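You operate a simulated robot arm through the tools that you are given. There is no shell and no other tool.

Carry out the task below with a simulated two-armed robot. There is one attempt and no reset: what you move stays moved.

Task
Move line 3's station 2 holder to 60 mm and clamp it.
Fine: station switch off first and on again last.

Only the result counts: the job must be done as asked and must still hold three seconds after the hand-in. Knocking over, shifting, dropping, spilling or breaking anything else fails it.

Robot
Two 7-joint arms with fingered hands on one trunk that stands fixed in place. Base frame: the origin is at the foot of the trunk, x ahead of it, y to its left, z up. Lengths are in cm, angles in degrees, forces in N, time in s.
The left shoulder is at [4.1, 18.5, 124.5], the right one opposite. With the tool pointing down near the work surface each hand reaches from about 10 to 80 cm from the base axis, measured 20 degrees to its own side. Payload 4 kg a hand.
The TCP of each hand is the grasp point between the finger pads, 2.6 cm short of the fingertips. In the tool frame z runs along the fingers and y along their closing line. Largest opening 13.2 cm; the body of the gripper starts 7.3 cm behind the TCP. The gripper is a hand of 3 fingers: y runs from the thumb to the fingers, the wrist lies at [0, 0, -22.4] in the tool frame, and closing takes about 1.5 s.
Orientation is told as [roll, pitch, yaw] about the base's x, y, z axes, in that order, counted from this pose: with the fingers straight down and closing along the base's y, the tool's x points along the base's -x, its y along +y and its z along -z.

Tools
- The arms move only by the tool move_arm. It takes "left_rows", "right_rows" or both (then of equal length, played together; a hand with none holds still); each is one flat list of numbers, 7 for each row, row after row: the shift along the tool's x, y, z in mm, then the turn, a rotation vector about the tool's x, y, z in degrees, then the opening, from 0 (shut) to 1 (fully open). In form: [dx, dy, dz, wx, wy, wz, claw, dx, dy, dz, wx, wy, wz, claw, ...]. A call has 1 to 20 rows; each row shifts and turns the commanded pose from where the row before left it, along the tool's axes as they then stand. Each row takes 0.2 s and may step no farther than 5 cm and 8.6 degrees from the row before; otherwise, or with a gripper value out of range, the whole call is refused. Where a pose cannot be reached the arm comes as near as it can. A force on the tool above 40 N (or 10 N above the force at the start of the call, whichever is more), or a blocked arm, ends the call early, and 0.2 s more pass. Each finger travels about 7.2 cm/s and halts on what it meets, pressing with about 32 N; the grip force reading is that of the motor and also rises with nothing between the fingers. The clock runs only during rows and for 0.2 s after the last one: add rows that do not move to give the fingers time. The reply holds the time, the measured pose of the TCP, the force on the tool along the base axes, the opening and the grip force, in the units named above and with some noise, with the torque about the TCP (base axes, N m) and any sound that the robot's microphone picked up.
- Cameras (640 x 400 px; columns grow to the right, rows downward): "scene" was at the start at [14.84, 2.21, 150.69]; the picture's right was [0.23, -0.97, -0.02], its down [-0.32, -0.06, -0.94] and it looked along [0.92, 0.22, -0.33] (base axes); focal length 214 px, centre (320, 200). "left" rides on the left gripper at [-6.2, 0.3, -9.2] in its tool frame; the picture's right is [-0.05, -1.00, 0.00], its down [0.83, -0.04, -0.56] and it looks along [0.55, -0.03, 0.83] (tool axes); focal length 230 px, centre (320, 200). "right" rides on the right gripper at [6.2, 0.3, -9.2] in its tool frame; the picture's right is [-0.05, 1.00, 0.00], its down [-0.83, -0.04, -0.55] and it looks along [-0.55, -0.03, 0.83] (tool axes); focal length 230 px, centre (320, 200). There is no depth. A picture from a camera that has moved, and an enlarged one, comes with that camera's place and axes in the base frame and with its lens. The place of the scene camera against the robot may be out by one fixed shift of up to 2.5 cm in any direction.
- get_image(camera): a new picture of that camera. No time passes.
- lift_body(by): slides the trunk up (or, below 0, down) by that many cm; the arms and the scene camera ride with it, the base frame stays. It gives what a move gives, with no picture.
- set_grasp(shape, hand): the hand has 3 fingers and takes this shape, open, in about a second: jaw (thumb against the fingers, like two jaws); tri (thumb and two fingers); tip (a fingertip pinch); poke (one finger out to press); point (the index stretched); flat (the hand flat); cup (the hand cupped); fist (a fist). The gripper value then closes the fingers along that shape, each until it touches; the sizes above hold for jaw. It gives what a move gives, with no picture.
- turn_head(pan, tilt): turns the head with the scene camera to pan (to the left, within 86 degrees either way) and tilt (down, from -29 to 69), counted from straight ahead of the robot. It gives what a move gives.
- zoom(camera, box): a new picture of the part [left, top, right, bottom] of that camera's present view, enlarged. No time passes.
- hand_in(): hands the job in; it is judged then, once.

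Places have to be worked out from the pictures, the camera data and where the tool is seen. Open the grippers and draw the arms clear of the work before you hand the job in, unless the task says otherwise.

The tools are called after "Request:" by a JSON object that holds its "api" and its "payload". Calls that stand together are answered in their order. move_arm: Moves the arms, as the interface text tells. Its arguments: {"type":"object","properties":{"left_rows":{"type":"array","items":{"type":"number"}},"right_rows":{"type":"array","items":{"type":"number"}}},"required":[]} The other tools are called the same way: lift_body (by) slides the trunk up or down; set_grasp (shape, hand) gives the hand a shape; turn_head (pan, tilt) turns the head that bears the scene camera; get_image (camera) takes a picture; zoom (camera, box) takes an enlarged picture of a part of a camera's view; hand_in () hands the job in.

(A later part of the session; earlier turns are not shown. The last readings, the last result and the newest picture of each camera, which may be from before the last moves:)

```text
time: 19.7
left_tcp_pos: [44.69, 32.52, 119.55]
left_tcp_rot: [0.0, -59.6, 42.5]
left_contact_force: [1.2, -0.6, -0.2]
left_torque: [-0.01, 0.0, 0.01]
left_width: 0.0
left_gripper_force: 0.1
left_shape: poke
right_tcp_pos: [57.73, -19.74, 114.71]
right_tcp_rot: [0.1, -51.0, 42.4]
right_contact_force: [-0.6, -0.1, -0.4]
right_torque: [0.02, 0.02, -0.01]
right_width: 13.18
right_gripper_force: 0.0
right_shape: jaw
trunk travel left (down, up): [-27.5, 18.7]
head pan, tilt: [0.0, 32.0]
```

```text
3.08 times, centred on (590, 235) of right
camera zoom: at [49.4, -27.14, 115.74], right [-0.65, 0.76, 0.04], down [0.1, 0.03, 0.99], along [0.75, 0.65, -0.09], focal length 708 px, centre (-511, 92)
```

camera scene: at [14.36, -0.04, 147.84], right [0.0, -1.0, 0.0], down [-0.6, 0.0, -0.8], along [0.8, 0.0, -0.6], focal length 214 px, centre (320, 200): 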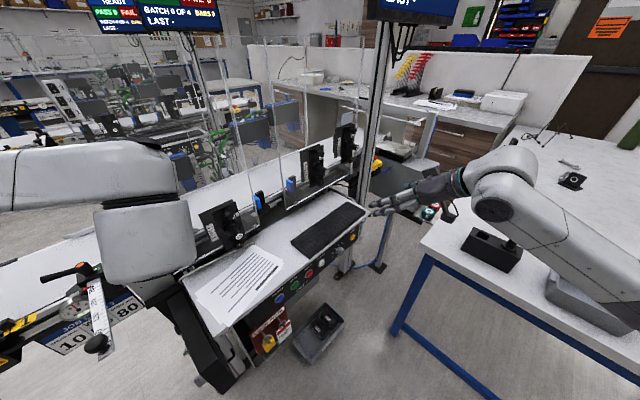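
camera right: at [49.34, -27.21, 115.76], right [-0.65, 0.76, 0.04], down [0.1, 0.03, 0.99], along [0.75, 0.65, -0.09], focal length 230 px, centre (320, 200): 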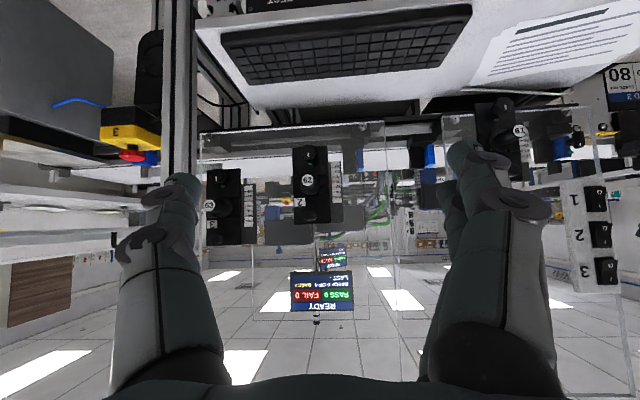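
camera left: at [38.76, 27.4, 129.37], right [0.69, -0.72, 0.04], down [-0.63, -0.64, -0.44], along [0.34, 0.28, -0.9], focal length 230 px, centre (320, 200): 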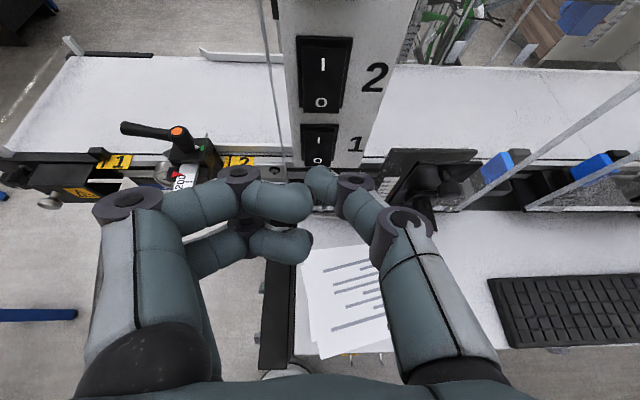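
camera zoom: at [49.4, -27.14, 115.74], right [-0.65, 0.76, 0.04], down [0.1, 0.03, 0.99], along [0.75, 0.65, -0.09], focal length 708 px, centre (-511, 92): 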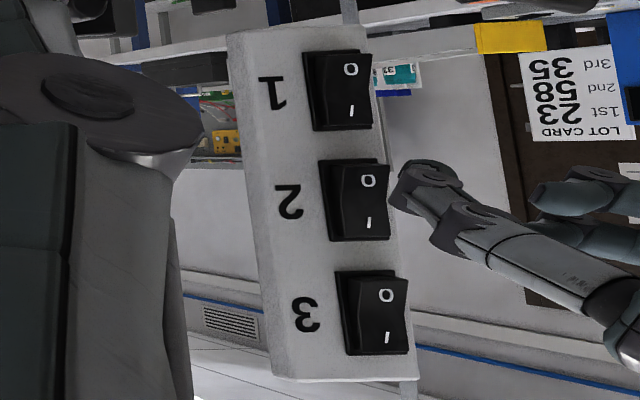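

The tip is now about level with the rocker's middle, a centimetre too high. I'll lower it 1 cm, check, then push.

Request:
{"api": "move_arm", "payload": {"left_rows": [4.3, 0, 2.5, 0, 0, 0, 1, 4.3, 0, 2.5, 0, 0, 0, 1, 0, 0, 0, 0, 0, 0, 1]}}

Request:
{"api": "zoom", "payload": {"camera": "right", "box": [560, 180, 640, 260]}}

Request:
{"api": "zoom", "payload": {"camera": "left", "box": [270, 60, 380, 200]}}

```text
time: 20.5
left_tcp_pos: [44.68, 32.6, 118.51]
left_tcp_rot: [-0.1, -59.7, 42.6]
left_contact_force: [-0.5, 0.1, 0.3]
left_torque: [-0.01, 0.01, 0.0]
left_width: 0.0
left_gripper_force: 0.0
left_shape: poke
right_tcp_pos: [57.74, -19.86, 114.63]
right_tcp_rot: [0.1, -51.0, 42.3]
right_contact_force: [-0.4, -0.6, 1.0]
right_torque: [0.0, -0.01, 0.02]
right_width: 13.18
right_gripper_force: 0.1
right_shape: jaw
trunk travel left (down, up): [-27.5, 18.7]
head pan, tilt: [0.0, 32.0]
```

```text
5.00 times, centred on (600, 220) of right
camera zoom: at [49.39, -27.12, 115.75], right [-0.65, 0.76, 0.04], down [0.1, 0.03, 0.99], along [0.75, 0.65, -0.09], focal length 1150 px, centre (-1080, 100)
```

zoom: 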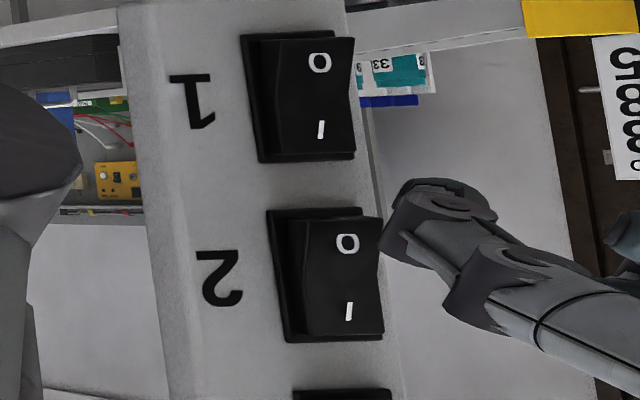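

```text
2.86 times, centred on (325, 130) of left
camera zoom: at [40.86, 29.44, 128.63], right [0.69, -0.72, 0.05], down [-0.63, -0.64, -0.44], along [0.34, 0.27, -0.9], focal length 657 px, centre (306, 400)
```

zoom: 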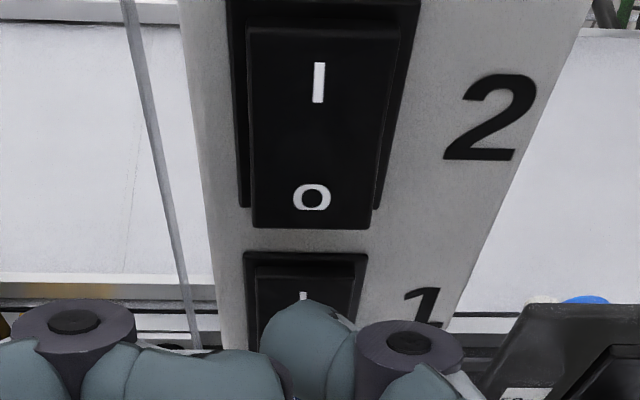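

The fingertip is now level with the O half. I'll push forward along the plate normal in small steps.

Request:
{"api": "move_arm", "payload": {"left_rows": [-2, 0, 3.46, 0, 0, 0, 1, -2, 0, 3.46, 0, 0, 0, 1, -2, 0, 3.46, 0, 0, 0, 1]}}

Request:
{"api": "zoom", "payload": {"camera": "right", "box": [560, 180, 640, 260]}}

Request:
{"api": "zoom", "payload": {"camera": "left", "box": [270, 60, 380, 200]}}

```text
time: 21.3
left_tcp_pos: [45.66, 33.29, 118.56]
left_tcp_rot: [0.1, -59.7, 42.5]
left_contact_force: [0.6, -0.3, 0.1]
left_torque: [0.01, -0.03, -0.03]
left_width: 0.0
left_gripper_force: 0.1
left_shape: poke
right_tcp_pos: [57.73, -19.82, 114.7]
right_tcp_rot: [0.1, -51.0, 42.4]
right_contact_force: [-0.9, 1.3, 0.7]
right_torque: [0.0, 0.04, 0.01]
right_width: 13.18
right_gripper_force: 0.1
right_shape: jaw
trunk travel left (down, up): [-27.5, 18.7]
head pan, tilt: [0.0, 32.0]
```

```text
5.00 times, centred on (600, 220) of right
camera zoom: at [49.4, -27.11, 115.75], right [-0.65, 0.76, 0.04], down [0.1, 0.03, 0.99], along [0.75, 0.65, -0.09], focal length 1150 px, centre (-1080, 100)
```

zoom: 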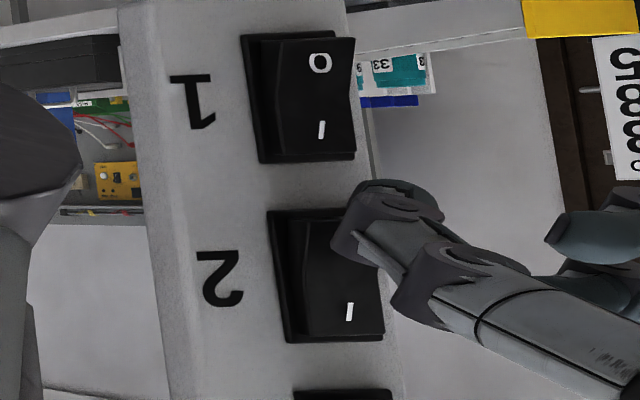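

```text
2.86 times, centred on (325, 130) of left
camera zoom: at [41.79, 30.27, 128.64], right [0.69, -0.72, 0.04], down [-0.63, -0.64, -0.44], along [0.34, 0.27, -0.9], focal length 657 px, centre (306, 400)
```

zoom: 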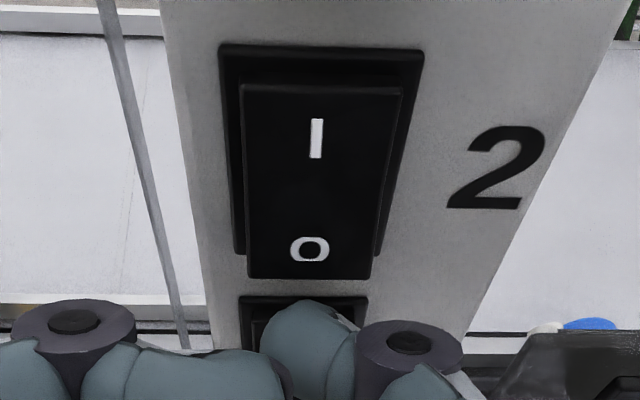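

No contact yet; about 1 cm remains. I'll continue pushing in small steps.

Request:
{"api": "move_arm", "payload": {"left_rows": [-2, 0, 3.46, 0, 0, 0, 1, -2, 0, 3.46, 0, 0, 0, 1, -2, 0, 3.46, 0, 0, 0, 1]}}

Request:
{"api": "zoom", "payload": {"camera": "left", "box": [270, 60, 380, 200]}}

Request:
{"api": "zoom", "payload": {"camera": "right", "box": [560, 180, 640, 260]}}

```text
time: 22.1
left_tcp_pos: [46.41, 34.03, 118.53]
left_tcp_rot: [0.2, -59.6, 42.3]
left_contact_force: [-4.5, -5.5, -4.6]
left_torque: [-0.1, 0.09, -0.01]
left_width: 0.01
left_gripper_force: 0.0
left_shape: poke
right_tcp_pos: [57.52, -19.91, 114.63]
right_tcp_rot: [0.1, -51.1, 42.4]
right_contact_force: [0.8, -0.1, 0.2]
right_torque: [0.0, -0.02, 0.02]
right_width: 13.19
right_gripper_force: 0.1
right_shape: jaw
trunk travel left (down, up): [-27.5, 18.7]
head pan, tilt: [0.0, 32.0]
```

```text
2.86 times, centred on (325, 130) of left
camera zoom: at [42.59, 30.94, 128.6], right [0.69, -0.72, 0.04], down [-0.63, -0.64, -0.44], along [0.34, 0.28, -0.9], focal length 657 px, centre (306, 400)
```

zoom: 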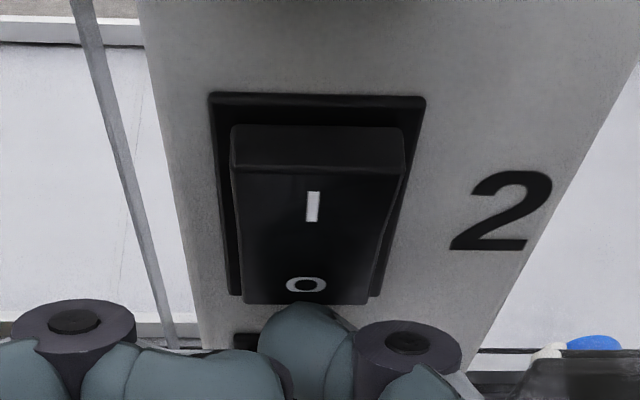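

```text
5.00 times, centred on (600, 220) of right
camera zoom: at [49.29, -27.24, 115.75], right [-0.65, 0.76, 0.04], down [0.1, 0.03, 0.99], along [0.75, 0.65, -0.09], focal length 1150 px, centre (-1080, 100)
```

zoom: 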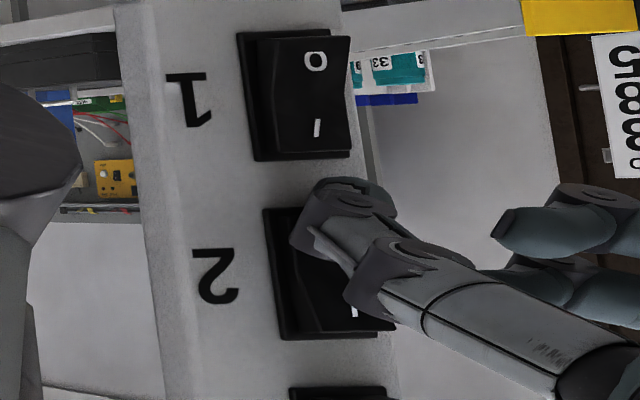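

The rocker has tilted: its I end now stands out and there's 8 N contact. I'll push 3 mm more to make sure it latches, then withdraw and check.

Request:
{"api": "move_arm", "payload": {"left_rows": [-1.5, 0, 2.6, 0, 0, 0, 1, 0, 0, 0, 0, 0, 0, 1]}}

Request:
{"api": "move_arm", "payload": {"left_rows": [10, 0, -17.3, 0, 0, 0, 1, 10, 0, -17.3, 0, 0, 0, 1, 15, 0, -26, 0, 0, 0, 1]}}

Request:
{"api": "zoom", "payload": {"camera": "left", "box": [240, 20, 400, 220]}}

Request:
{"api": "zoom", "payload": {"camera": "right", "box": [540, 170, 640, 300]}}

```text
time: 22.7
left_tcp_pos: [46.45, 34.14, 118.41]
left_tcp_rot: [0.5, -59.5, 41.9]
left_contact_force: [-16.1, -18.2, -14.3]
left_torque: [-0.3, 0.29, -0.05]
left_width: 0.0
left_gripper_force: 0.1
left_shape: poke
right_tcp_pos: [57.61, -20.07, 114.66]
right_tcp_rot: [0.1, -51.1, 42.4]
right_contact_force: [0.0, -0.8, 0.4]
right_torque: [0.02, -0.02, -0.02]
right_width: 13.19
right_gripper_force: 0.1
right_shape: jaw
trunk travel left (down, up): [-27.5, 18.7]
head pan, tilt: [0.0, 32.0]
```

```text
time: 23.5
left_tcp_pos: [41.42, 29.45, 118.77]
left_tcp_rot: [0.0, -59.6, 42.7]
left_contact_force: [-0.1, 0.3, 0.0]
left_torque: [0.0, -0.01, -0.01]
left_width: 0.0
left_gripper_force: 0.1
left_shape: poke
right_tcp_pos: [57.71, -19.97, 114.61]
right_tcp_rot: [0.1, -51.0, 42.4]
right_contact_force: [0.5, 0.7, 0.2]
right_torque: [0.04, 0.0, 0.01]
right_width: 13.19
right_gripper_force: 0.0
right_shape: jaw
trunk travel left (down, up): [-27.5, 18.7]
head pan, tilt: [0.0, 32.0]
```

```text
2.00 times, centred on (320, 120) of left
camera zoom: at [37.6, 26.35, 128.81], right [0.7, -0.72, 0.05], down [-0.63, -0.64, -0.44], along [0.34, 0.28, -0.9], focal length 460 px, centre (320, 360)
```

zoom: 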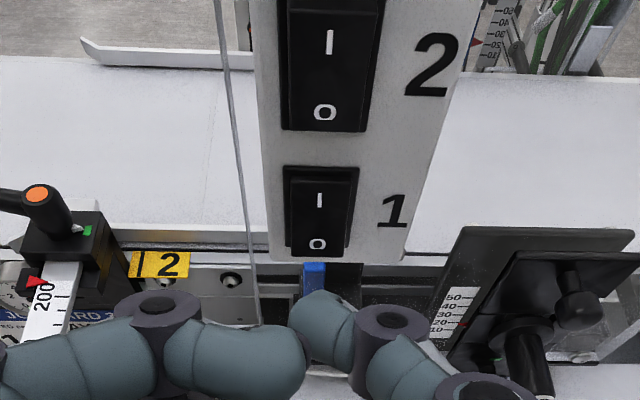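

```text
3.08 times, centred on (590, 235) of right
camera zoom: at [49.39, -27.22, 115.74], right [-0.65, 0.76, 0.04], down [0.1, 0.03, 0.99], along [0.75, 0.65, -0.09], focal length 708 px, centre (-511, 92)
```

zoom: 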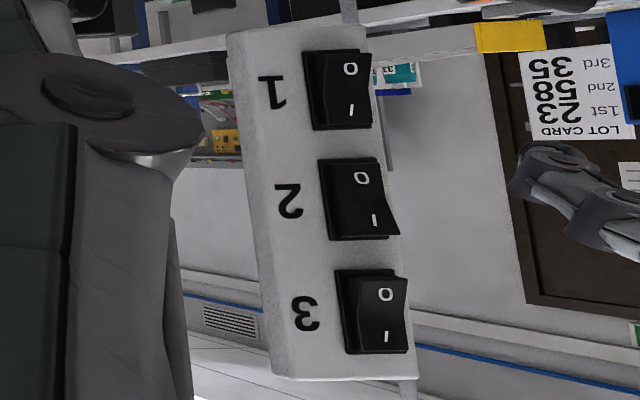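

Switch 2 is now clearly off (I end standing out) and stays so. Next I'll level the right hand toward the holder (fingers along the panel normal) and bring its camera down in front of the clamp knob for a second viewpoint.

Request:
{"api": "move_arm", "payload": {"right_rows": [0, 0, 0, 0, -7.8, 0, 1, 0, 0, 0, 0, -7.8, 0, 1, 0, 0, 0, 0, -7.8, 0, 1, 0, 0, 0, 0, -7.8, 0, 1, 0, 0, 0, 0, -7.8, 0, 1, 39, -8, 26, 0, 0, 0, 1, 39, -8, 26, 0, 0, 0, 1, 39, -8, 26, 0, 0, 0, 1, 0, 0, 0, 0, 0, 0, 1]}}

Request:
{"api": "get_image", "payload": {"camera": "right"}}

Request:
{"api": "get_image", "payload": {"camera": "scene"}}

```text
time: 25.5
left_tcp_pos: [41.41, 29.5, 118.84]
left_tcp_rot: [0.0, -59.7, 42.5]
left_contact_force: [0.4, 0.7, -0.3]
left_torque: [-0.02, 0.02, 0.01]
left_width: 0.0
left_gripper_force: 0.1
left_shape: poke
right_tcp_pos: [65.22, -16.33, 102.93]
right_tcp_rot: [174.8, -90.0, -132.3]
right_contact_force: [-0.1, 0.2, -0.4]
right_torque: [-0.02, 0.0, -0.03]
right_width: 13.19
right_gripper_force: 0.0
right_shape: jaw
trunk travel left (down, up): [-27.5, 18.7]
head pan, tilt: [0.0, 32.0]
```

```text
taken
camera right: at [58.13, -22.36, 96.87], right [-0.68, 0.74, 0.05], down [-0.38, -0.41, 0.83], along [0.63, 0.54, 0.55], focal length 230 px, centre (320, 200)
```

right: 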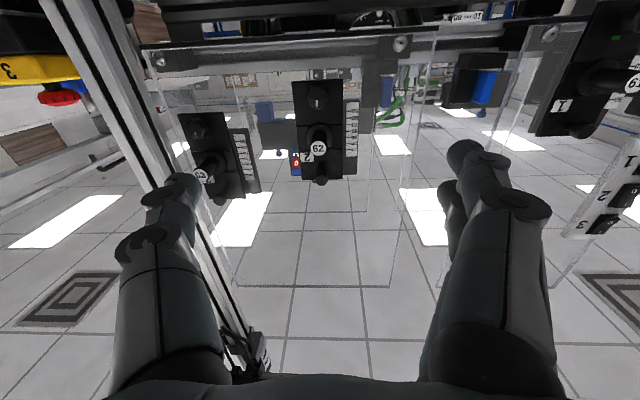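

```text
taken
camera scene: at [14.37, 0.06, 147.84], right [0.0, -1.0, 0.0], down [-0.6, 0.0, -0.8], along [0.8, 0.0, -0.6], focal length 214 px, centre (320, 200)
```

scene: 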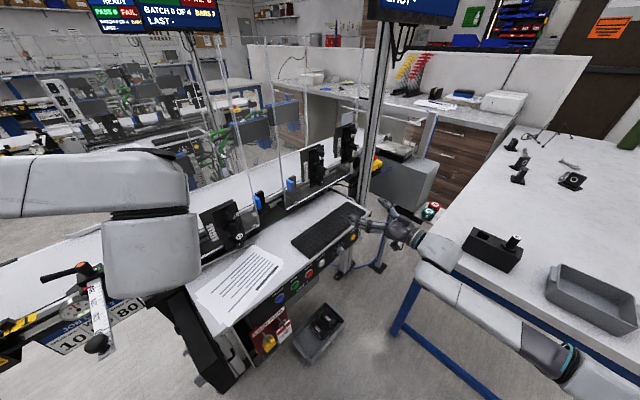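

I'll zoom into this underside view to triangulate the clamp knob, the handle and the top knob.

Request:
{"api": "zoom", "payload": {"camera": "right", "box": [270, 60, 370, 200]}}

Request:
{"api": "zoom", "payload": {"camera": "scene", "box": [280, 130, 420, 250]}}

```text
2.86 times, centred on (320, 130) of right
camera zoom: at [58.13, -22.36, 96.87], right [-0.68, 0.74, 0.05], down [-0.38, -0.41, 0.83], along [0.63, 0.54, 0.55], focal length 657 px, centre (320, 400)
```

zoom: 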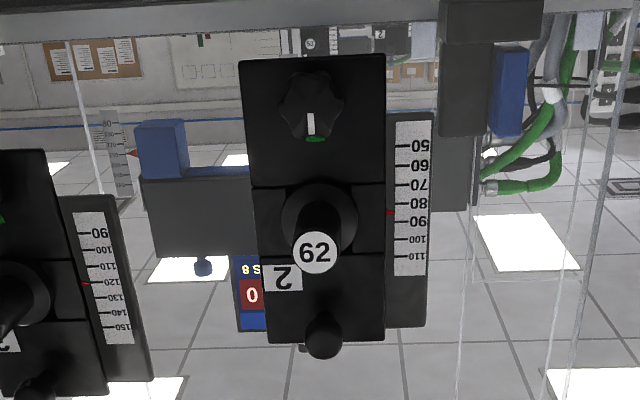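

```text
3.33 times, centred on (350, 190) of scene
camera zoom: at [14.37, 0.06, 147.84], right [0.0, -1.0, 0.0], down [-0.6, 0.0, -0.8], along [0.8, 0.0, -0.6], focal length 715 px, centre (220, 233)
```

zoom: 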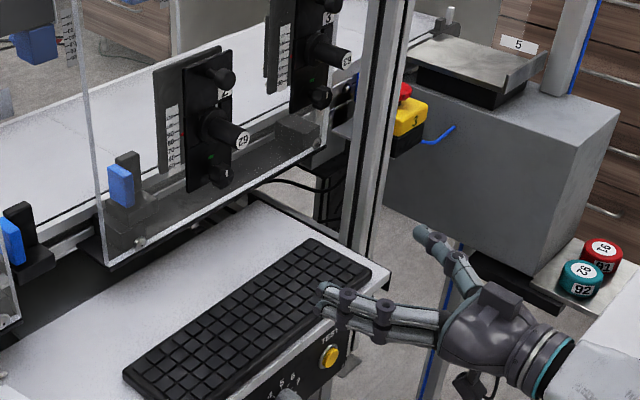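

Triangulation gives: pointer z=108.4 (reads 84, so 60 mm means the carriage 24 mm lower), handle tip on-axis 5.3 cm out at z=108.4, and clamp knob centre at about [83.5, -0.2, 102.4], 2 cm proud. I'll advance the right hand straight along the normal toward the knob with jaws half open, stopping short to check.

Request:
{"api": "move_arm", "payload": {"right_rows": [2, -2, 47, 0, 0, 0, 0.6, 2, -1, 47, 0, 0, 0, 0.5, 1, -1, 47, 0, 0, 0, 0.5, 0, 0, 0, 0, 0, 0, 0.5, 0, 0, 0, 0, 0, 0, 0.5]}}

Request:
{"api": "get_image", "payload": {"camera": "right"}}

Request:
{"api": "zoom", "payload": {"camera": "scene", "box": [280, 130, 420, 250]}}

```text
time: 26.7
left_tcp_pos: [41.38, 29.46, 118.68]
left_tcp_rot: [0.0, -59.6, 42.5]
left_contact_force: [0.0, -0.1, 1.0]
left_torque: [0.01, 0.02, 0.0]
left_width: 0.0
left_gripper_force: 0.0
left_shape: poke
right_tcp_pos: [75.84, -7.04, 102.36]
right_tcp_rot: [93.4, -90.0, -50.9]
right_contact_force: [1.0, 0.2, -0.3]
right_torque: [-0.02, -0.01, -0.02]
right_width: 6.64
right_gripper_force: 0.0
right_shape: jaw
trunk travel left (down, up): [-27.5, 18.7]
head pan, tilt: [0.0, 32.0]
```

```text
taken
camera right: at [68.73, -13.23, 96.4], right [-0.67, 0.74, 0.05], down [-0.38, -0.41, 0.83], along [0.63, 0.54, 0.55], focal length 230 px, centre (320, 200)
```

right: 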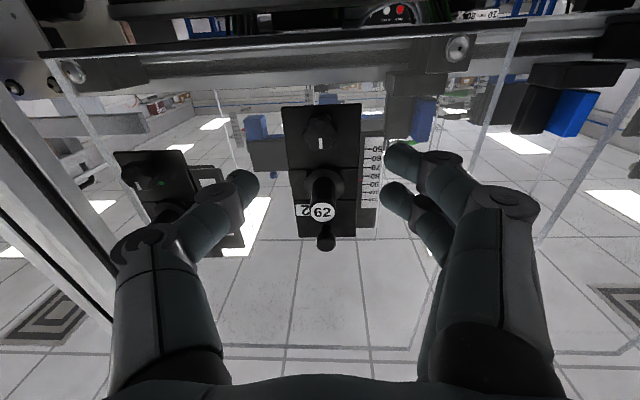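

```text
3.33 times, centred on (350, 190) of scene
camera zoom: at [14.44, 0.1, 147.82], right [0.0, -1.0, 0.0], down [-0.6, 0.0, -0.8], along [0.8, 0.0, -0.6], focal length 715 px, centre (220, 233)
```

zoom: 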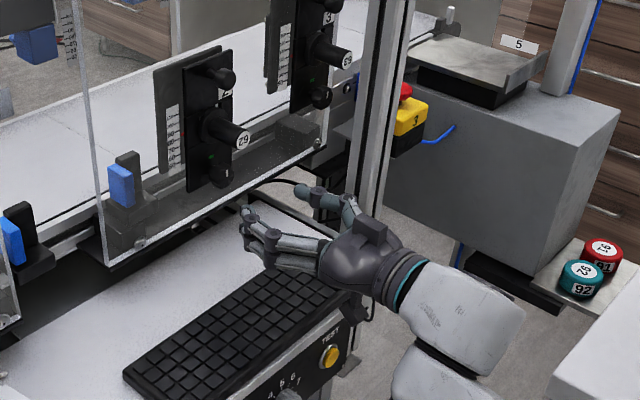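

The hand is on axis; 10 cm to go. The fingers slant inward, so I'll avoid turning with the jaw line vertical (handle above). I'll zoom on the knob to refine its position.

Request:
{"api": "zoom", "payload": {"camera": "right", "box": [260, 80, 420, 260]}}

```text
2.22 times, centred on (340, 170) of right
camera zoom: at [68.73, -13.23, 96.4], right [-0.67, 0.74, 0.05], down [-0.38, -0.41, 0.83], along [0.63, 0.54, 0.55], focal length 511 px, centre (276, 267)
```

zoom: 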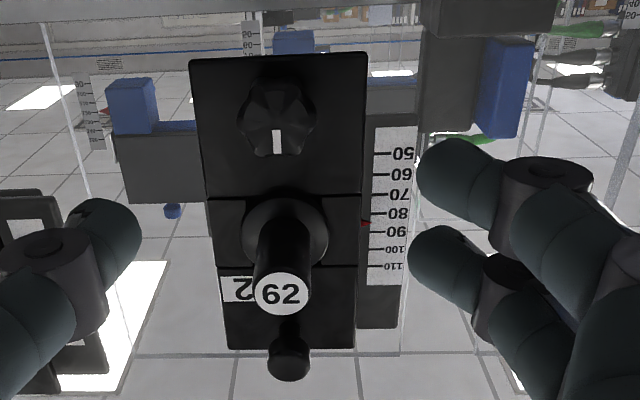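

Knob confirmed on the tool axis, about 3 cm across. I'll pre-roll the hand 30° clockwise (so I have a 90° counter-clockwise stroke), narrow the jaws and advance, stopping slightly short.

Request:
{"api": "move_arm", "payload": {"right_rows": [0, 0, 0, 0, 0, 7.5, 0.4, 0, 0, 0, 0, 0, 7.5, 0.38, 0, 0, 0, 0, 0, 7.5, 0.38, 0, 0, 0, 0, 0, 7.5, 0.38, 0, 0, 25, 0, 0, 0, 0.38, 0, 0, 25, 0, 0, 0, 0.38, 0, 0, 15, 0, 0, 0, 0.38, 0, 0, 0, 0, 0, 0, 0.38]}}

Request:
{"api": "get_image", "payload": {"camera": "right"}}

Request:
{"api": "zoom", "payload": {"camera": "scene", "box": [290, 130, 400, 220]}}

```text
time: 28.5
left_tcp_pos: [41.49, 29.48, 118.67]
left_tcp_rot: [0.0, -59.7, 42.5]
left_contact_force: [0.5, 0.1, 0.0]
left_torque: [-0.04, -0.01, 0.01]
left_width: 0.0
left_gripper_force: 0.1
left_shape: poke
right_tcp_pos: [80.47, -2.67, 102.35]
right_tcp_rot: [90.0, -60.0, -47.6]
right_contact_force: [-0.2, 0.2, -0.5]
right_torque: [0.01, -0.02, 0.02]
right_width: 5.06
right_gripper_force: 0.0
right_shape: jaw
trunk travel left (down, up): [-27.5, 18.7]
head pan, tilt: [0.0, 32.0]
```

```text
taken
camera right: at [71.41, -6.46, 97.3], right [-0.57, 0.62, 0.55], down [-0.1, -0.71, 0.7], along [0.82, 0.34, 0.47], focal length 230 px, centre (320, 200)
```

right: 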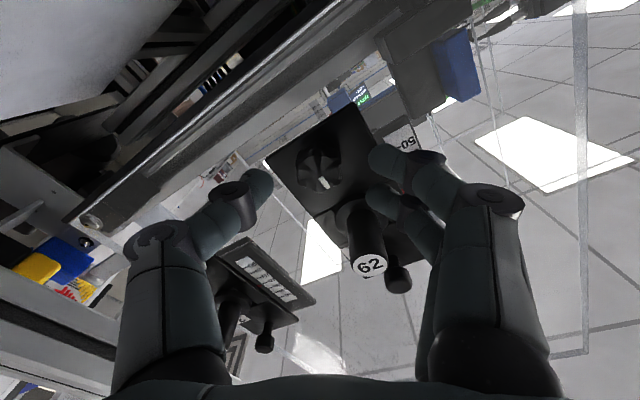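

```text
4.44 times, centred on (345, 175) of scene
camera zoom: at [14.44, 0.07, 147.82], right [0.0, -1.0, 0.0], down [-0.6, 0.0, -0.8], along [0.8, 0.0, -0.6], focal length 953 px, centre (209, 311)
```

zoom: 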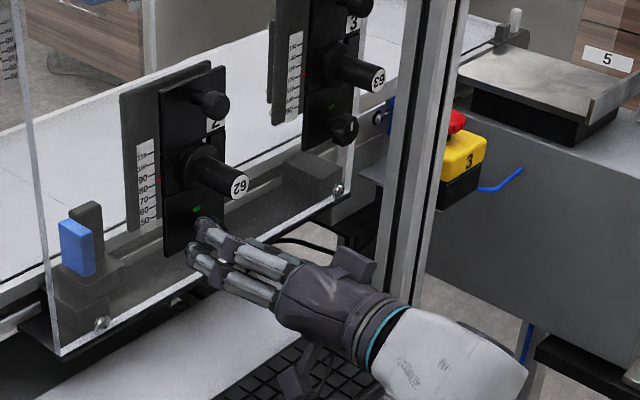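

The jaws straddle the knob, about 2 cm short. I'll zoom to check clearance to the handle before the last advance.

Request:
{"api": "zoom", "payload": {"camera": "right", "box": [230, 100, 470, 300]}}

```text
2.00 times, centred on (350, 200) of right
camera zoom: at [71.41, -6.46, 97.3], right [-0.57, 0.62, 0.55], down [-0.1, -0.71, 0.7], along [0.82, 0.34, 0.47], focal length 460 px, centre (260, 200)
```

zoom: 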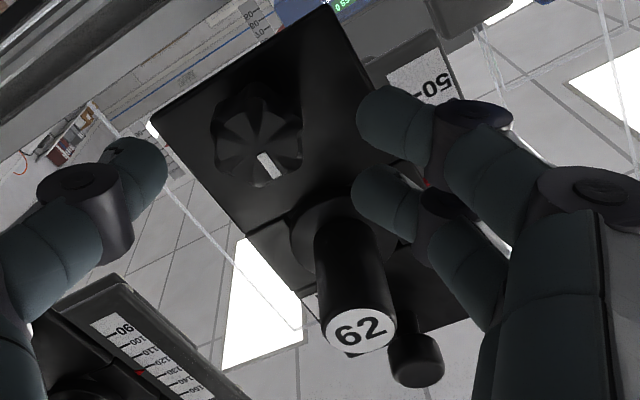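

Clearance to the handle looks adequate. I'll advance the last 2.2 cm slowly, watching the force.

Request:
{"api": "move_arm", "payload": {"right_rows": [0, 0, 6, 0, 0, 0, 0.38, 0, 0, 6, 0, 0, 0, 0.38, 0, 0, 5, 0, 0, 0, 0.38, 0, 0, 5, 0, 0, 0, 0.38]}}

Request:
{"api": "zoom", "payload": {"camera": "right", "box": [230, 100, 470, 300]}}

Request:
{"api": "zoom", "payload": {"camera": "scene", "box": [290, 130, 400, 220]}}

```text
time: 29.5
left_tcp_pos: [41.38, 29.69, 118.69]
left_tcp_rot: [0.1, -59.7, 42.5]
left_contact_force: [-0.7, -0.6, -0.2]
left_torque: [0.01, -0.03, 0.02]
left_width: 0.0
left_gripper_force: 0.1
left_shape: poke
right_tcp_pos: [82.18, -1.13, 102.46]
right_tcp_rot: [90.0, -59.9, -47.5]
right_contact_force: [0.1, 0.8, 0.4]
right_torque: [0.0, 0.03, -0.01]
right_width: 5.05
right_gripper_force: 0.0
right_shape: jaw
trunk travel left (down, up): [-27.5, 18.7]
head pan, tilt: [0.0, 32.0]
```

```text
2.00 times, centred on (350, 200) of right
camera zoom: at [73.14, -5.03, 97.37], right [-0.57, 0.62, 0.54], down [-0.1, -0.71, 0.7], along [0.82, 0.34, 0.47], focal length 460 px, centre (260, 200)
```

zoom: 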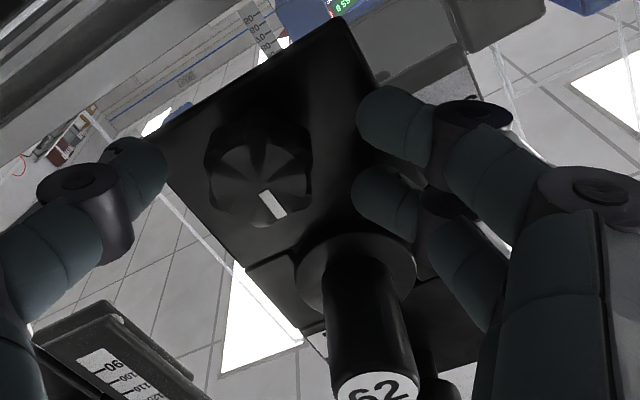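

```text
4.44 times, centred on (345, 175) of scene
camera zoom: at [14.46, 0.12, 147.82], right [0.0, -1.0, 0.0], down [-0.6, 0.0, -0.8], along [0.8, 0.0, -0.6], focal length 953 px, centre (209, 311)
```

zoom: 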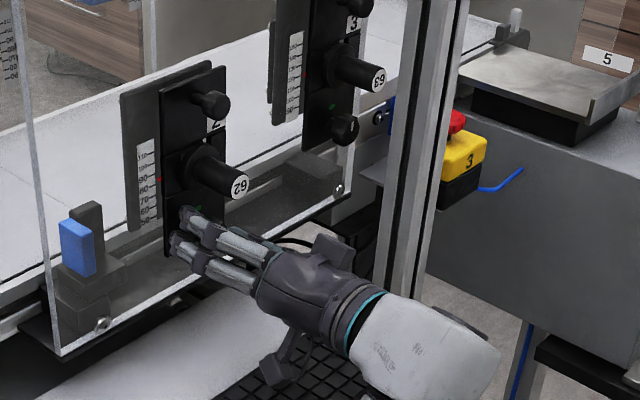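

The knob sits centrally between thumb and finger pair. I'll close the jaws on it now.

Request:
{"api": "move_arm", "payload": {"right_rows": [0, 0, 0, 0, 0, 0, 0.2, 0, 0, 0, 0, 0, 0, 0.1, 0, 0, 0, 0, 0, 0, 0, 0, 0, 0, 0, 0, 0, 0, 0, 0, 0, 0, 0, 0, 0]}}

Request:
{"api": "zoom", "payload": {"camera": "right", "box": [230, 100, 470, 300]}}

```text
time: 30.7
left_tcp_pos: [41.5, 29.6, 118.75]
left_tcp_rot: [0.1, -59.7, 42.4]
left_contact_force: [0.3, 0.4, 1.0]
left_torque: [0.01, -0.02, 0.01]
left_width: 0.01
left_gripper_force: 0.0
left_shape: poke
right_tcp_pos: [82.2, -1.18, 102.38]
right_tcp_rot: [90.0, -59.9, -47.5]
right_contact_force: [3.2, -0.4, 1.1]
right_torque: [-0.05, -0.05, -0.02]
right_width: 2.02
right_gripper_force: 32.8
right_shape: jaw
trunk travel left (down, up): [-27.5, 18.7]
head pan, tilt: [0.0, 32.0]
```

```text
2.00 times, centred on (350, 200) of right
camera zoom: at [73.16, -5.06, 97.35], right [-0.57, 0.62, 0.55], down [-0.1, -0.71, 0.7], along [0.82, 0.34, 0.47], focal length 460 px, centre (260, 200)
```

zoom: 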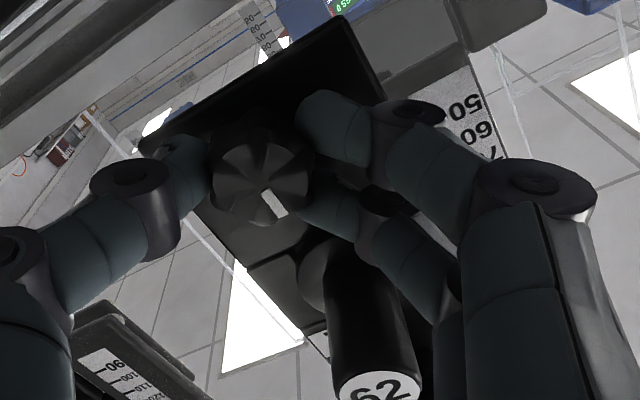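

Gripped firmly (2.0 cm, 33 N). I'll turn counter-clockwise (as seen from the front) by about 24° and look at torque and whether the mark moves.

Request:
{"api": "move_arm", "payload": {"right_rows": [0, 0, 0, 0, 0, -6, 0, 0, 0, 0, 0, 0, -6, 0, 0, 0, 0, 0, 0, -6, 0, 0, 0, 0, 0, 0, -6, 0]}}

Request:
{"api": "zoom", "payload": {"camera": "right", "box": [230, 100, 470, 300]}}

```text
time: 31.7
left_tcp_pos: [41.47, 29.57, 118.57]
left_tcp_rot: [0.0, -59.7, 42.6]
left_contact_force: [-0.2, -0.9, -0.7]
left_torque: [-0.01, 0.0, -0.01]
left_width: 0.0
left_gripper_force: 0.0
left_shape: poke
right_tcp_pos: [82.19, -1.12, 102.4]
right_tcp_rot: [89.9, -84.0, -47.4]
right_contact_force: [2.1, 0.5, 1.2]
right_torque: [0.07, -0.05, 0.03]
right_width: 1.99
right_gripper_force: 31.9
right_shape: jaw
trunk travel left (down, up): [-27.5, 18.7]
head pan, tilt: [0.0, 32.0]
```

```text
2.00 times, centred on (350, 200) of right
camera zoom: at [74.78, -6.82, 96.47], right [-0.67, 0.73, 0.16], down [-0.32, -0.47, 0.82], along [0.67, 0.5, 0.55], focal length 460 px, centre (260, 200)
```

zoom: 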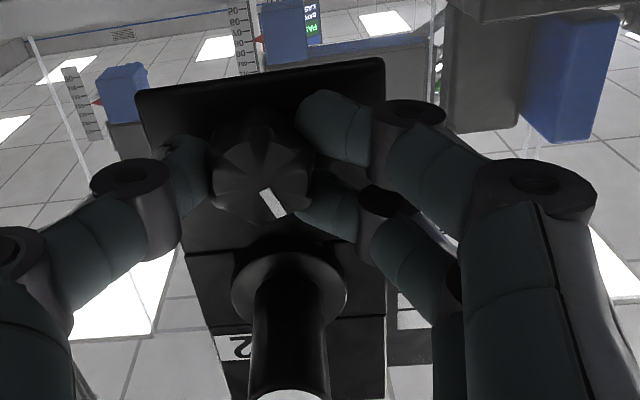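

The knob turns with the hand easily (mark fixed in the hand's view). I'll continue another 42° counter-clockwise.

Request:
{"api": "move_arm", "payload": {"right_rows": [0, 0, 0, 0, 0, -6, 0, 0, 0, 0, 0, 0, -6, 0, 0, 0, 0, 0, 0, -6, 0, 0, 0, 0, 0, 0, -6, 0, 0, 0, 0, 0, 0, -6, 0, 0, 0, 0, 0, 0, -6, 0, 0, 0, 0, 0, 0, -6, 0]}}

Request:
{"api": "get_image", "payload": {"camera": "right"}}

Request:
{"api": "zoom", "payload": {"camera": "scene", "box": [290, 130, 400, 220]}}

```text
time: 33.3
left_tcp_pos: [41.42, 29.5, 118.58]
left_tcp_rot: [0.1, -59.7, 42.5]
left_contact_force: [0.4, 0.1, 0.0]
left_torque: [0.02, -0.03, 0.01]
left_width: 0.02
left_gripper_force: 0.2
left_shape: poke
right_tcp_pos: [82.19, -1.07, 102.47]
right_tcp_rot: [-90.0, -53.8, 132.4]
right_contact_force: [3.3, 1.4, 1.4]
right_torque: [0.05, -0.04, 0.04]
right_width: 1.98
right_gripper_force: 32.4
right_shape: jaw
trunk travel left (down, up): [-27.5, 18.7]
head pan, tilt: [0.0, 32.0]
```

```text
taken
camera right: at [77.63, -9.95, 97.38], right [-0.57, 0.62, -0.55], down [-0.72, -0.04, 0.7], along [0.41, 0.79, 0.46], focal length 230 px, centre (320, 200)
```

right: 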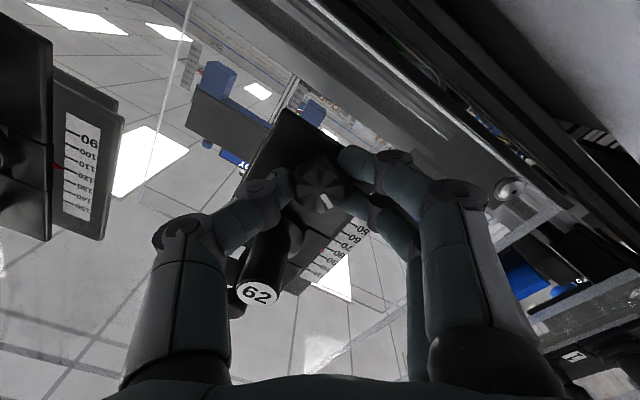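

```text
4.44 times, centred on (345, 175) of scene
camera zoom: at [14.48, 0.11, 147.82], right [0.0, -1.0, 0.0], down [-0.6, 0.0, -0.8], along [0.8, 0.0, -0.6], focal length 953 px, centre (209, 311)
```

zoom: 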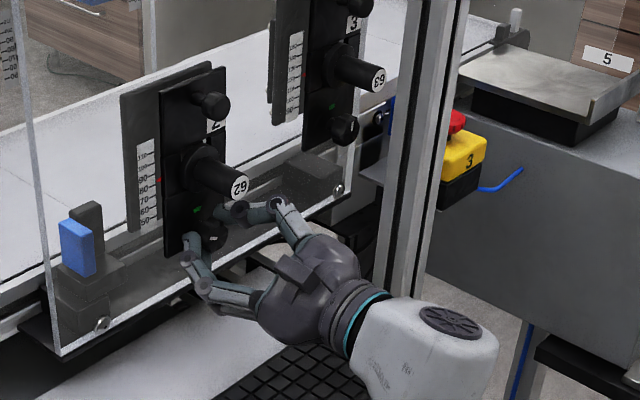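

Total turn is now 66° with the mark still following the hand. I'll continue in small steps to about 90°, watching contact with the handle.

Request:
{"api": "move_arm", "payload": {"right_rows": [0, 0, 0, 0, 0, -4, 0, 0, 0, 0, 0, 0, -4, 0, 0, 0, 0, 0, 0, -4, 0]}}

Request:
{"api": "zoom", "payload": {"camera": "right", "box": [200, 100, 440, 300]}}

```text
time: 34.1
left_tcp_pos: [41.49, 29.67, 118.69]
left_tcp_rot: [0.1, -59.7, 42.5]
left_contact_force: [1.1, 0.2, 0.1]
left_torque: [-0.01, -0.01, 0.0]
left_width: 0.0
left_gripper_force: 0.1
left_shape: poke
right_tcp_pos: [82.12, -1.17, 102.49]
right_tcp_rot: [-90.0, -42.0, 132.6]
right_contact_force: [1.5, 2.4, -0.4]
right_torque: [0.02, -0.05, 0.07]
right_width: 1.99
right_gripper_force: 31.9
right_shape: jaw
trunk travel left (down, up): [-27.5, 18.7]
head pan, tilt: [0.0, 32.0]
```

```text
2.00 times, centred on (320, 200) of right
camera zoom: at [78.3, -10.68, 98.19], right [-0.48, 0.52, -0.71], down [-0.81, 0.06, 0.59], along [0.35, 0.85, 0.39], focal length 460 px, centre (320, 200)
```

zoom: 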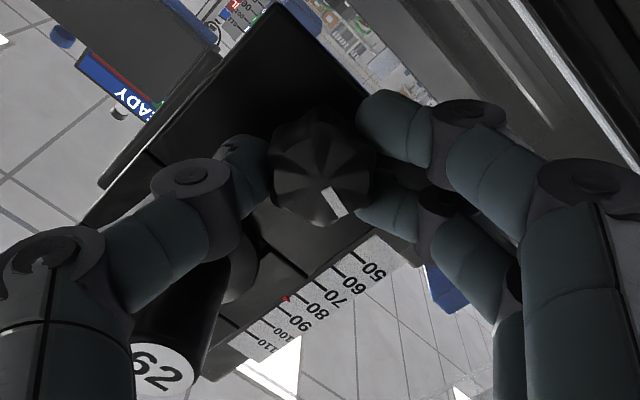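

Turned 78° now with low forces. I'll test gently whether the carriage is free by moving 3 mm down and reading the force and pointer.

Request:
{"api": "move_arm", "payload": {"right_rows": [1, 1.1, 0, 0, 0, 0, 0, 1, 1.1, 0, 0, 0, 0, 0]}}

Request:
{"api": "zoom", "payload": {"camera": "right", "box": [200, 100, 440, 300]}}

```text
time: 34.7
left_tcp_pos: [41.39, 29.52, 118.69]
left_tcp_rot: [0.0, -59.7, 42.4]
left_contact_force: [-0.7, 0.0, -1.0]
left_torque: [0.02, 0.01, -0.02]
left_width: 0.02
left_gripper_force: 0.0
left_shape: poke
right_tcp_pos: [82.2, -1.11, 102.19]
right_tcp_rot: [-90.1, -42.0, 132.6]
right_contact_force: [-4.1, 1.7, 1.3]
right_torque: [0.03, -0.05, 0.12]
right_width: 1.99
right_gripper_force: 32.1
right_shape: jaw
trunk travel left (down, up): [-27.5, 18.7]
head pan, tilt: [0.0, 32.0]
```

```text
2.00 times, centred on (320, 200) of right
camera zoom: at [78.33, -10.67, 97.99], right [-0.48, 0.52, -0.71], down [-0.81, 0.06, 0.59], along [0.35, 0.85, 0.39], focal length 460 px, centre (320, 200)
```

zoom: 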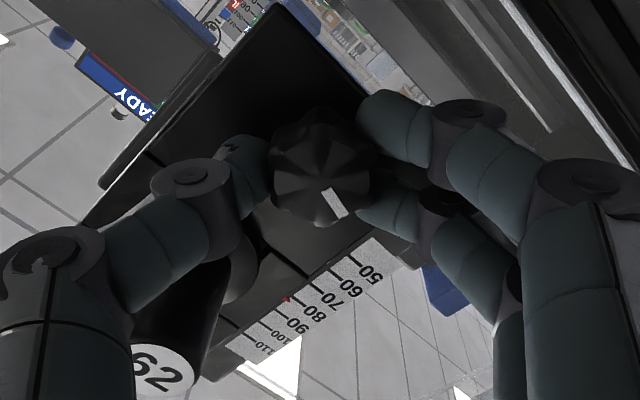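

The scale shifted against the pointer with little force, so the carriage is free. I'll zoom on the pointer to read it finely.

Request:
{"api": "zoom", "payload": {"camera": "right", "box": [270, 215, 360, 285]}}

Request:
{"api": "zoom", "payload": {"camera": "scene", "box": [310, 145, 350, 190]}}

```text
5.71 times, centred on (315, 250) of right
camera zoom: at [78.33, -10.67, 97.99], right [-0.48, 0.52, -0.71], down [-0.81, 0.06, 0.59], along [0.35, 0.85, 0.39], focal length 1315 px, centre (349, -86)
```

zoom: 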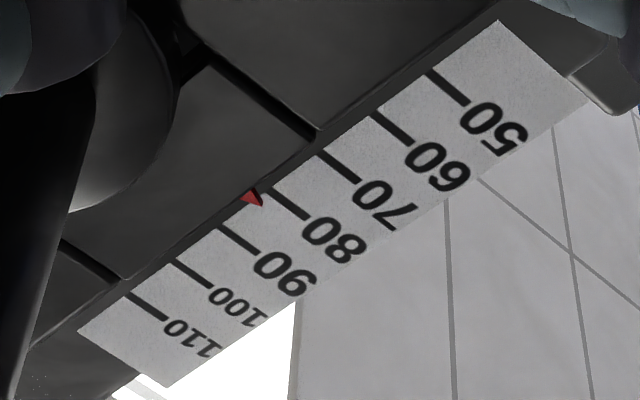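

```text
8.89 times, centred on (330, 168) of scene
camera zoom: at [14.36, 0.11, 147.83], right [0.0, -1.0, 0.0], down [-0.6, 0.0, -0.8], along [0.8, 0.0, -0.6], focal length 1906 px, centre (231, 489)
```

zoom: 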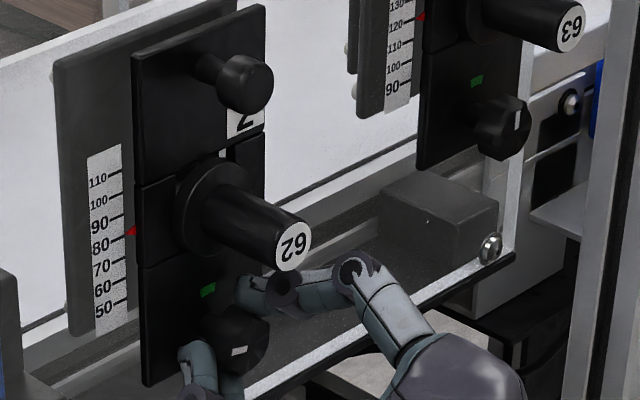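

I'll zoom tighter on the scene's view of the pointer to get a precise reading, since I need to account for parallax.

Request:
{"api": "zoom", "payload": {"camera": "scene", "box": [316, 158, 332, 184]}}

Request:
{"api": "zoom", "payload": {"camera": "right", "box": [290, 230, 330, 260]}}

```text
15.38 times, centred on (324, 171) of scene
camera zoom: at [14.36, 0.11, 147.83], right [0.0, -1.0, 0.0], down [-0.6, 0.0, -0.8], along [0.8, 0.0, -0.6], focal length 3300 px, centre (258, 646)
```

zoom: 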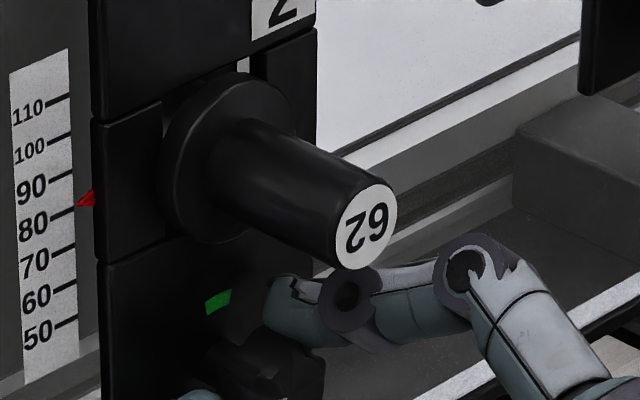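

```text
13.33 times, centred on (310, 245) of right
camera zoom: at [78.33, -10.67, 97.99], right [-0.48, 0.52, -0.71], down [-0.81, 0.06, 0.59], along [0.35, 0.85, 0.39], focal length 3068 px, centre (453, -400)
```

zoom: 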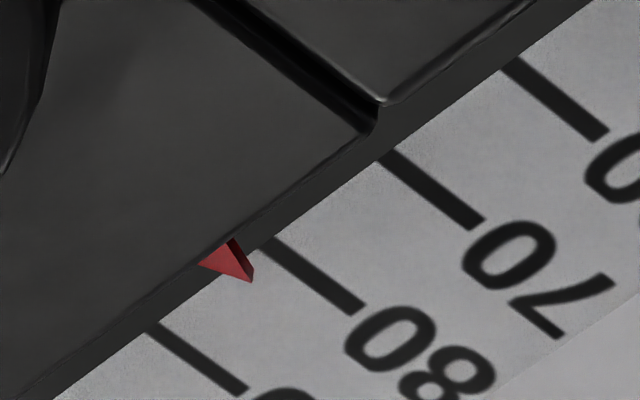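

Combining the from-above and from-below views, the true reading is about 81.5 now, so the carriage follows the hand. I'll lower it about 18 mm more, then read again.

Request:
{"api": "move_arm", "payload": {"right_rows": [2, 2.23, 0, 0, 0, 0, 0, 2, 2.23, 0, 0, 0, 0, 0, 2, 2.23, 0, 0, 0, 0, 0, 2, 2.23, 0, 0, 0, 0, 0, 2, 2.23, 0, 0, 0, 0, 0, 2, 2.23, 0, 0, 0, 0, 0]}}

Request:
{"api": "zoom", "payload": {"camera": "scene", "box": [310, 150, 350, 195]}}

Request:
{"api": "zoom", "payload": {"camera": "right", "box": [270, 215, 360, 285]}}

```text
time: 36.1
left_tcp_pos: [41.29, 29.61, 118.68]
left_tcp_rot: [-0.1, -59.7, 42.6]
left_contact_force: [-0.5, 0.3, -0.9]
left_torque: [0.0, 0.01, 0.01]
left_width: 0.0
left_gripper_force: 0.0
left_shape: poke
right_tcp_pos: [82.13, -1.15, 100.34]
right_tcp_rot: [-90.0, -41.9, 132.4]
right_contact_force: [-2.5, 2.6, 1.3]
right_torque: [0.05, -0.04, 0.17]
right_width: 2.01
right_gripper_force: 31.8
right_shape: jaw
trunk travel left (down, up): [-27.5, 18.7]
head pan, tilt: [0.0, 32.0]
```

```text
8.89 times, centred on (330, 172) of scene
camera zoom: at [14.39, 0.16, 147.83], right [0.0, -1.0, 0.0], down [-0.6, 0.0, -0.8], along [0.8, 0.0, -0.6], focal length 1906 px, centre (231, 444)
```

zoom: 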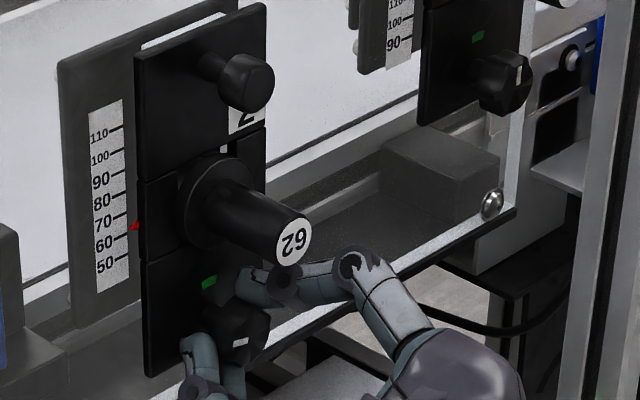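

```text
5.71 times, centred on (315, 250) of right
camera zoom: at [78.32, -10.68, 96.12], right [-0.48, 0.52, -0.71], down [-0.81, 0.06, 0.59], along [0.35, 0.85, 0.39], focal length 1315 px, centre (349, -86)
```

zoom: 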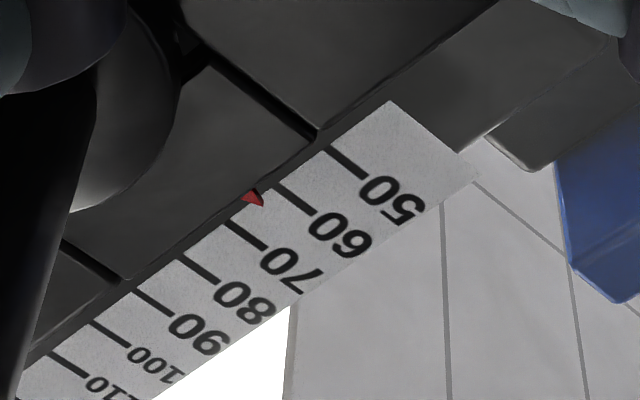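

Now about 62.9 true. I'll go down 2.8 mm more and read with tight zooms.

Request:
{"api": "move_arm", "payload": {"right_rows": [0.95, 1.05, 0, 0, 0, 0, 0, 0.95, 1.05, 0, 0, 0, 0, 0, 0, 0, 0, 0, 0, 0, 0]}}

Request:
{"api": "zoom", "payload": {"camera": "scene", "box": [316, 162, 332, 188]}}

Request:
{"api": "zoom", "payload": {"camera": "right", "box": [290, 230, 330, 260]}}

```text
time: 36.9
left_tcp_pos: [41.44, 29.6, 118.58]
left_tcp_rot: [-0.1, -59.8, 42.7]
left_contact_force: [0.0, -0.3, -0.6]
left_torque: [0.03, 0.01, 0.03]
left_width: 0.0
left_gripper_force: 0.0
left_shape: poke
right_tcp_pos: [82.01, -1.25, 100.13]
right_tcp_rot: [-90.0, -42.0, 132.5]
right_contact_force: [-0.7, 3.8, 1.2]
right_torque: [0.02, -0.04, 0.15]
right_width: 1.98
right_gripper_force: 32.4
right_shape: jaw
trunk travel left (down, up): [-27.5, 18.7]
head pan, tilt: [0.0, 32.0]
```

```text
15.38 times, centred on (324, 175) of scene
camera zoom: at [14.41, 0.16, 147.83], right [0.0, -1.0, 0.0], down [-0.6, 0.0, -0.8], along [0.8, 0.0, -0.6], focal length 3300 px, centre (258, 585)
```

zoom: 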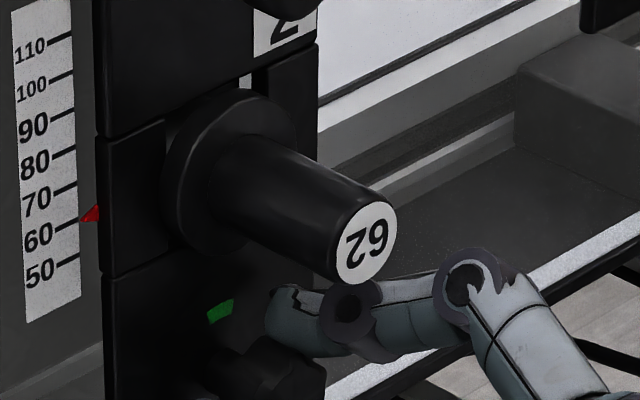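

```text
13.33 times, centred on (310, 245) of right
camera zoom: at [78.32, -10.68, 95.87], right [-0.48, 0.52, -0.71], down [-0.81, 0.06, 0.59], along [0.35, 0.85, 0.39], focal length 3068 px, centre (453, -400)
```

zoom: 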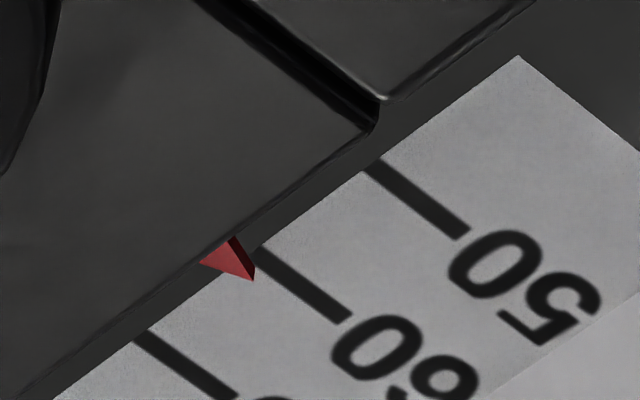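

The views bracket the reading at about 60.7 ± 0.4. I'll lower 0.7 mm more, then turn the knob back clockwise 78° to clamp.

Request:
{"api": "move_arm", "payload": {"right_rows": [0.47, 0.52, 0, 0, 0, 0, 0, 0, 0, 0, 0, 0, 0, 0]}}

Request:
{"api": "zoom", "payload": {"camera": "scene", "box": [316, 162, 332, 188]}}

Request:
{"api": "zoom", "payload": {"camera": "right", "box": [290, 230, 330, 260]}}

```text
time: 37.5
left_tcp_pos: [41.44, 29.61, 118.74]
left_tcp_rot: [-0.1, -59.8, 42.6]
left_contact_force: [1.0, 0.4, 0.0]
left_torque: [0.01, 0.03, 0.01]
left_width: 0.0
left_gripper_force: 0.1
left_shape: poke
right_tcp_pos: [82.22, -1.14, 100.05]
right_tcp_rot: [-89.9, -41.9, 132.4]
right_contact_force: [-0.4, 4.8, 1.2]
right_torque: [0.04, -0.01, 0.16]
right_width: 1.98
right_gripper_force: 31.9
right_shape: jaw
trunk travel left (down, up): [-27.5, 18.7]
head pan, tilt: [0.0, 32.0]
```

```text
15.38 times, centred on (324, 175) of scene
camera zoom: at [14.42, 0.17, 147.82], right [0.0, -1.0, 0.0], down [-0.6, 0.0, -0.8], along [0.8, 0.0, -0.6], focal length 3300 px, centre (258, 585)
```

zoom: 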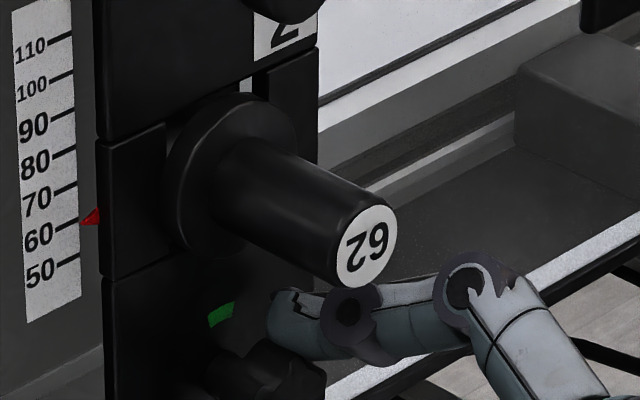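

```text
13.33 times, centred on (310, 245) of right
camera zoom: at [78.31, -10.69, 95.77], right [-0.48, 0.52, -0.71], down [-0.81, 0.06, 0.59], along [0.35, 0.85, 0.39], focal length 3068 px, centre (453, -400)
```

zoom: 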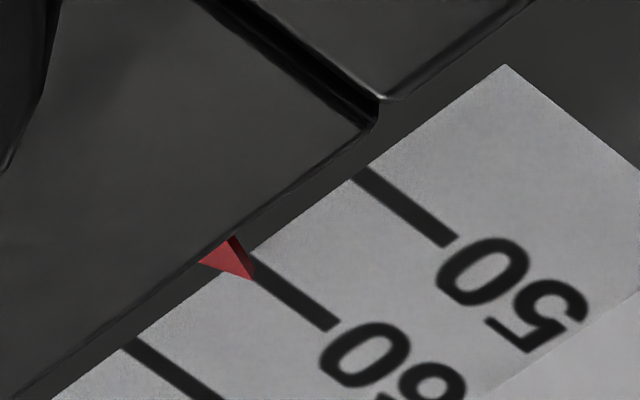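

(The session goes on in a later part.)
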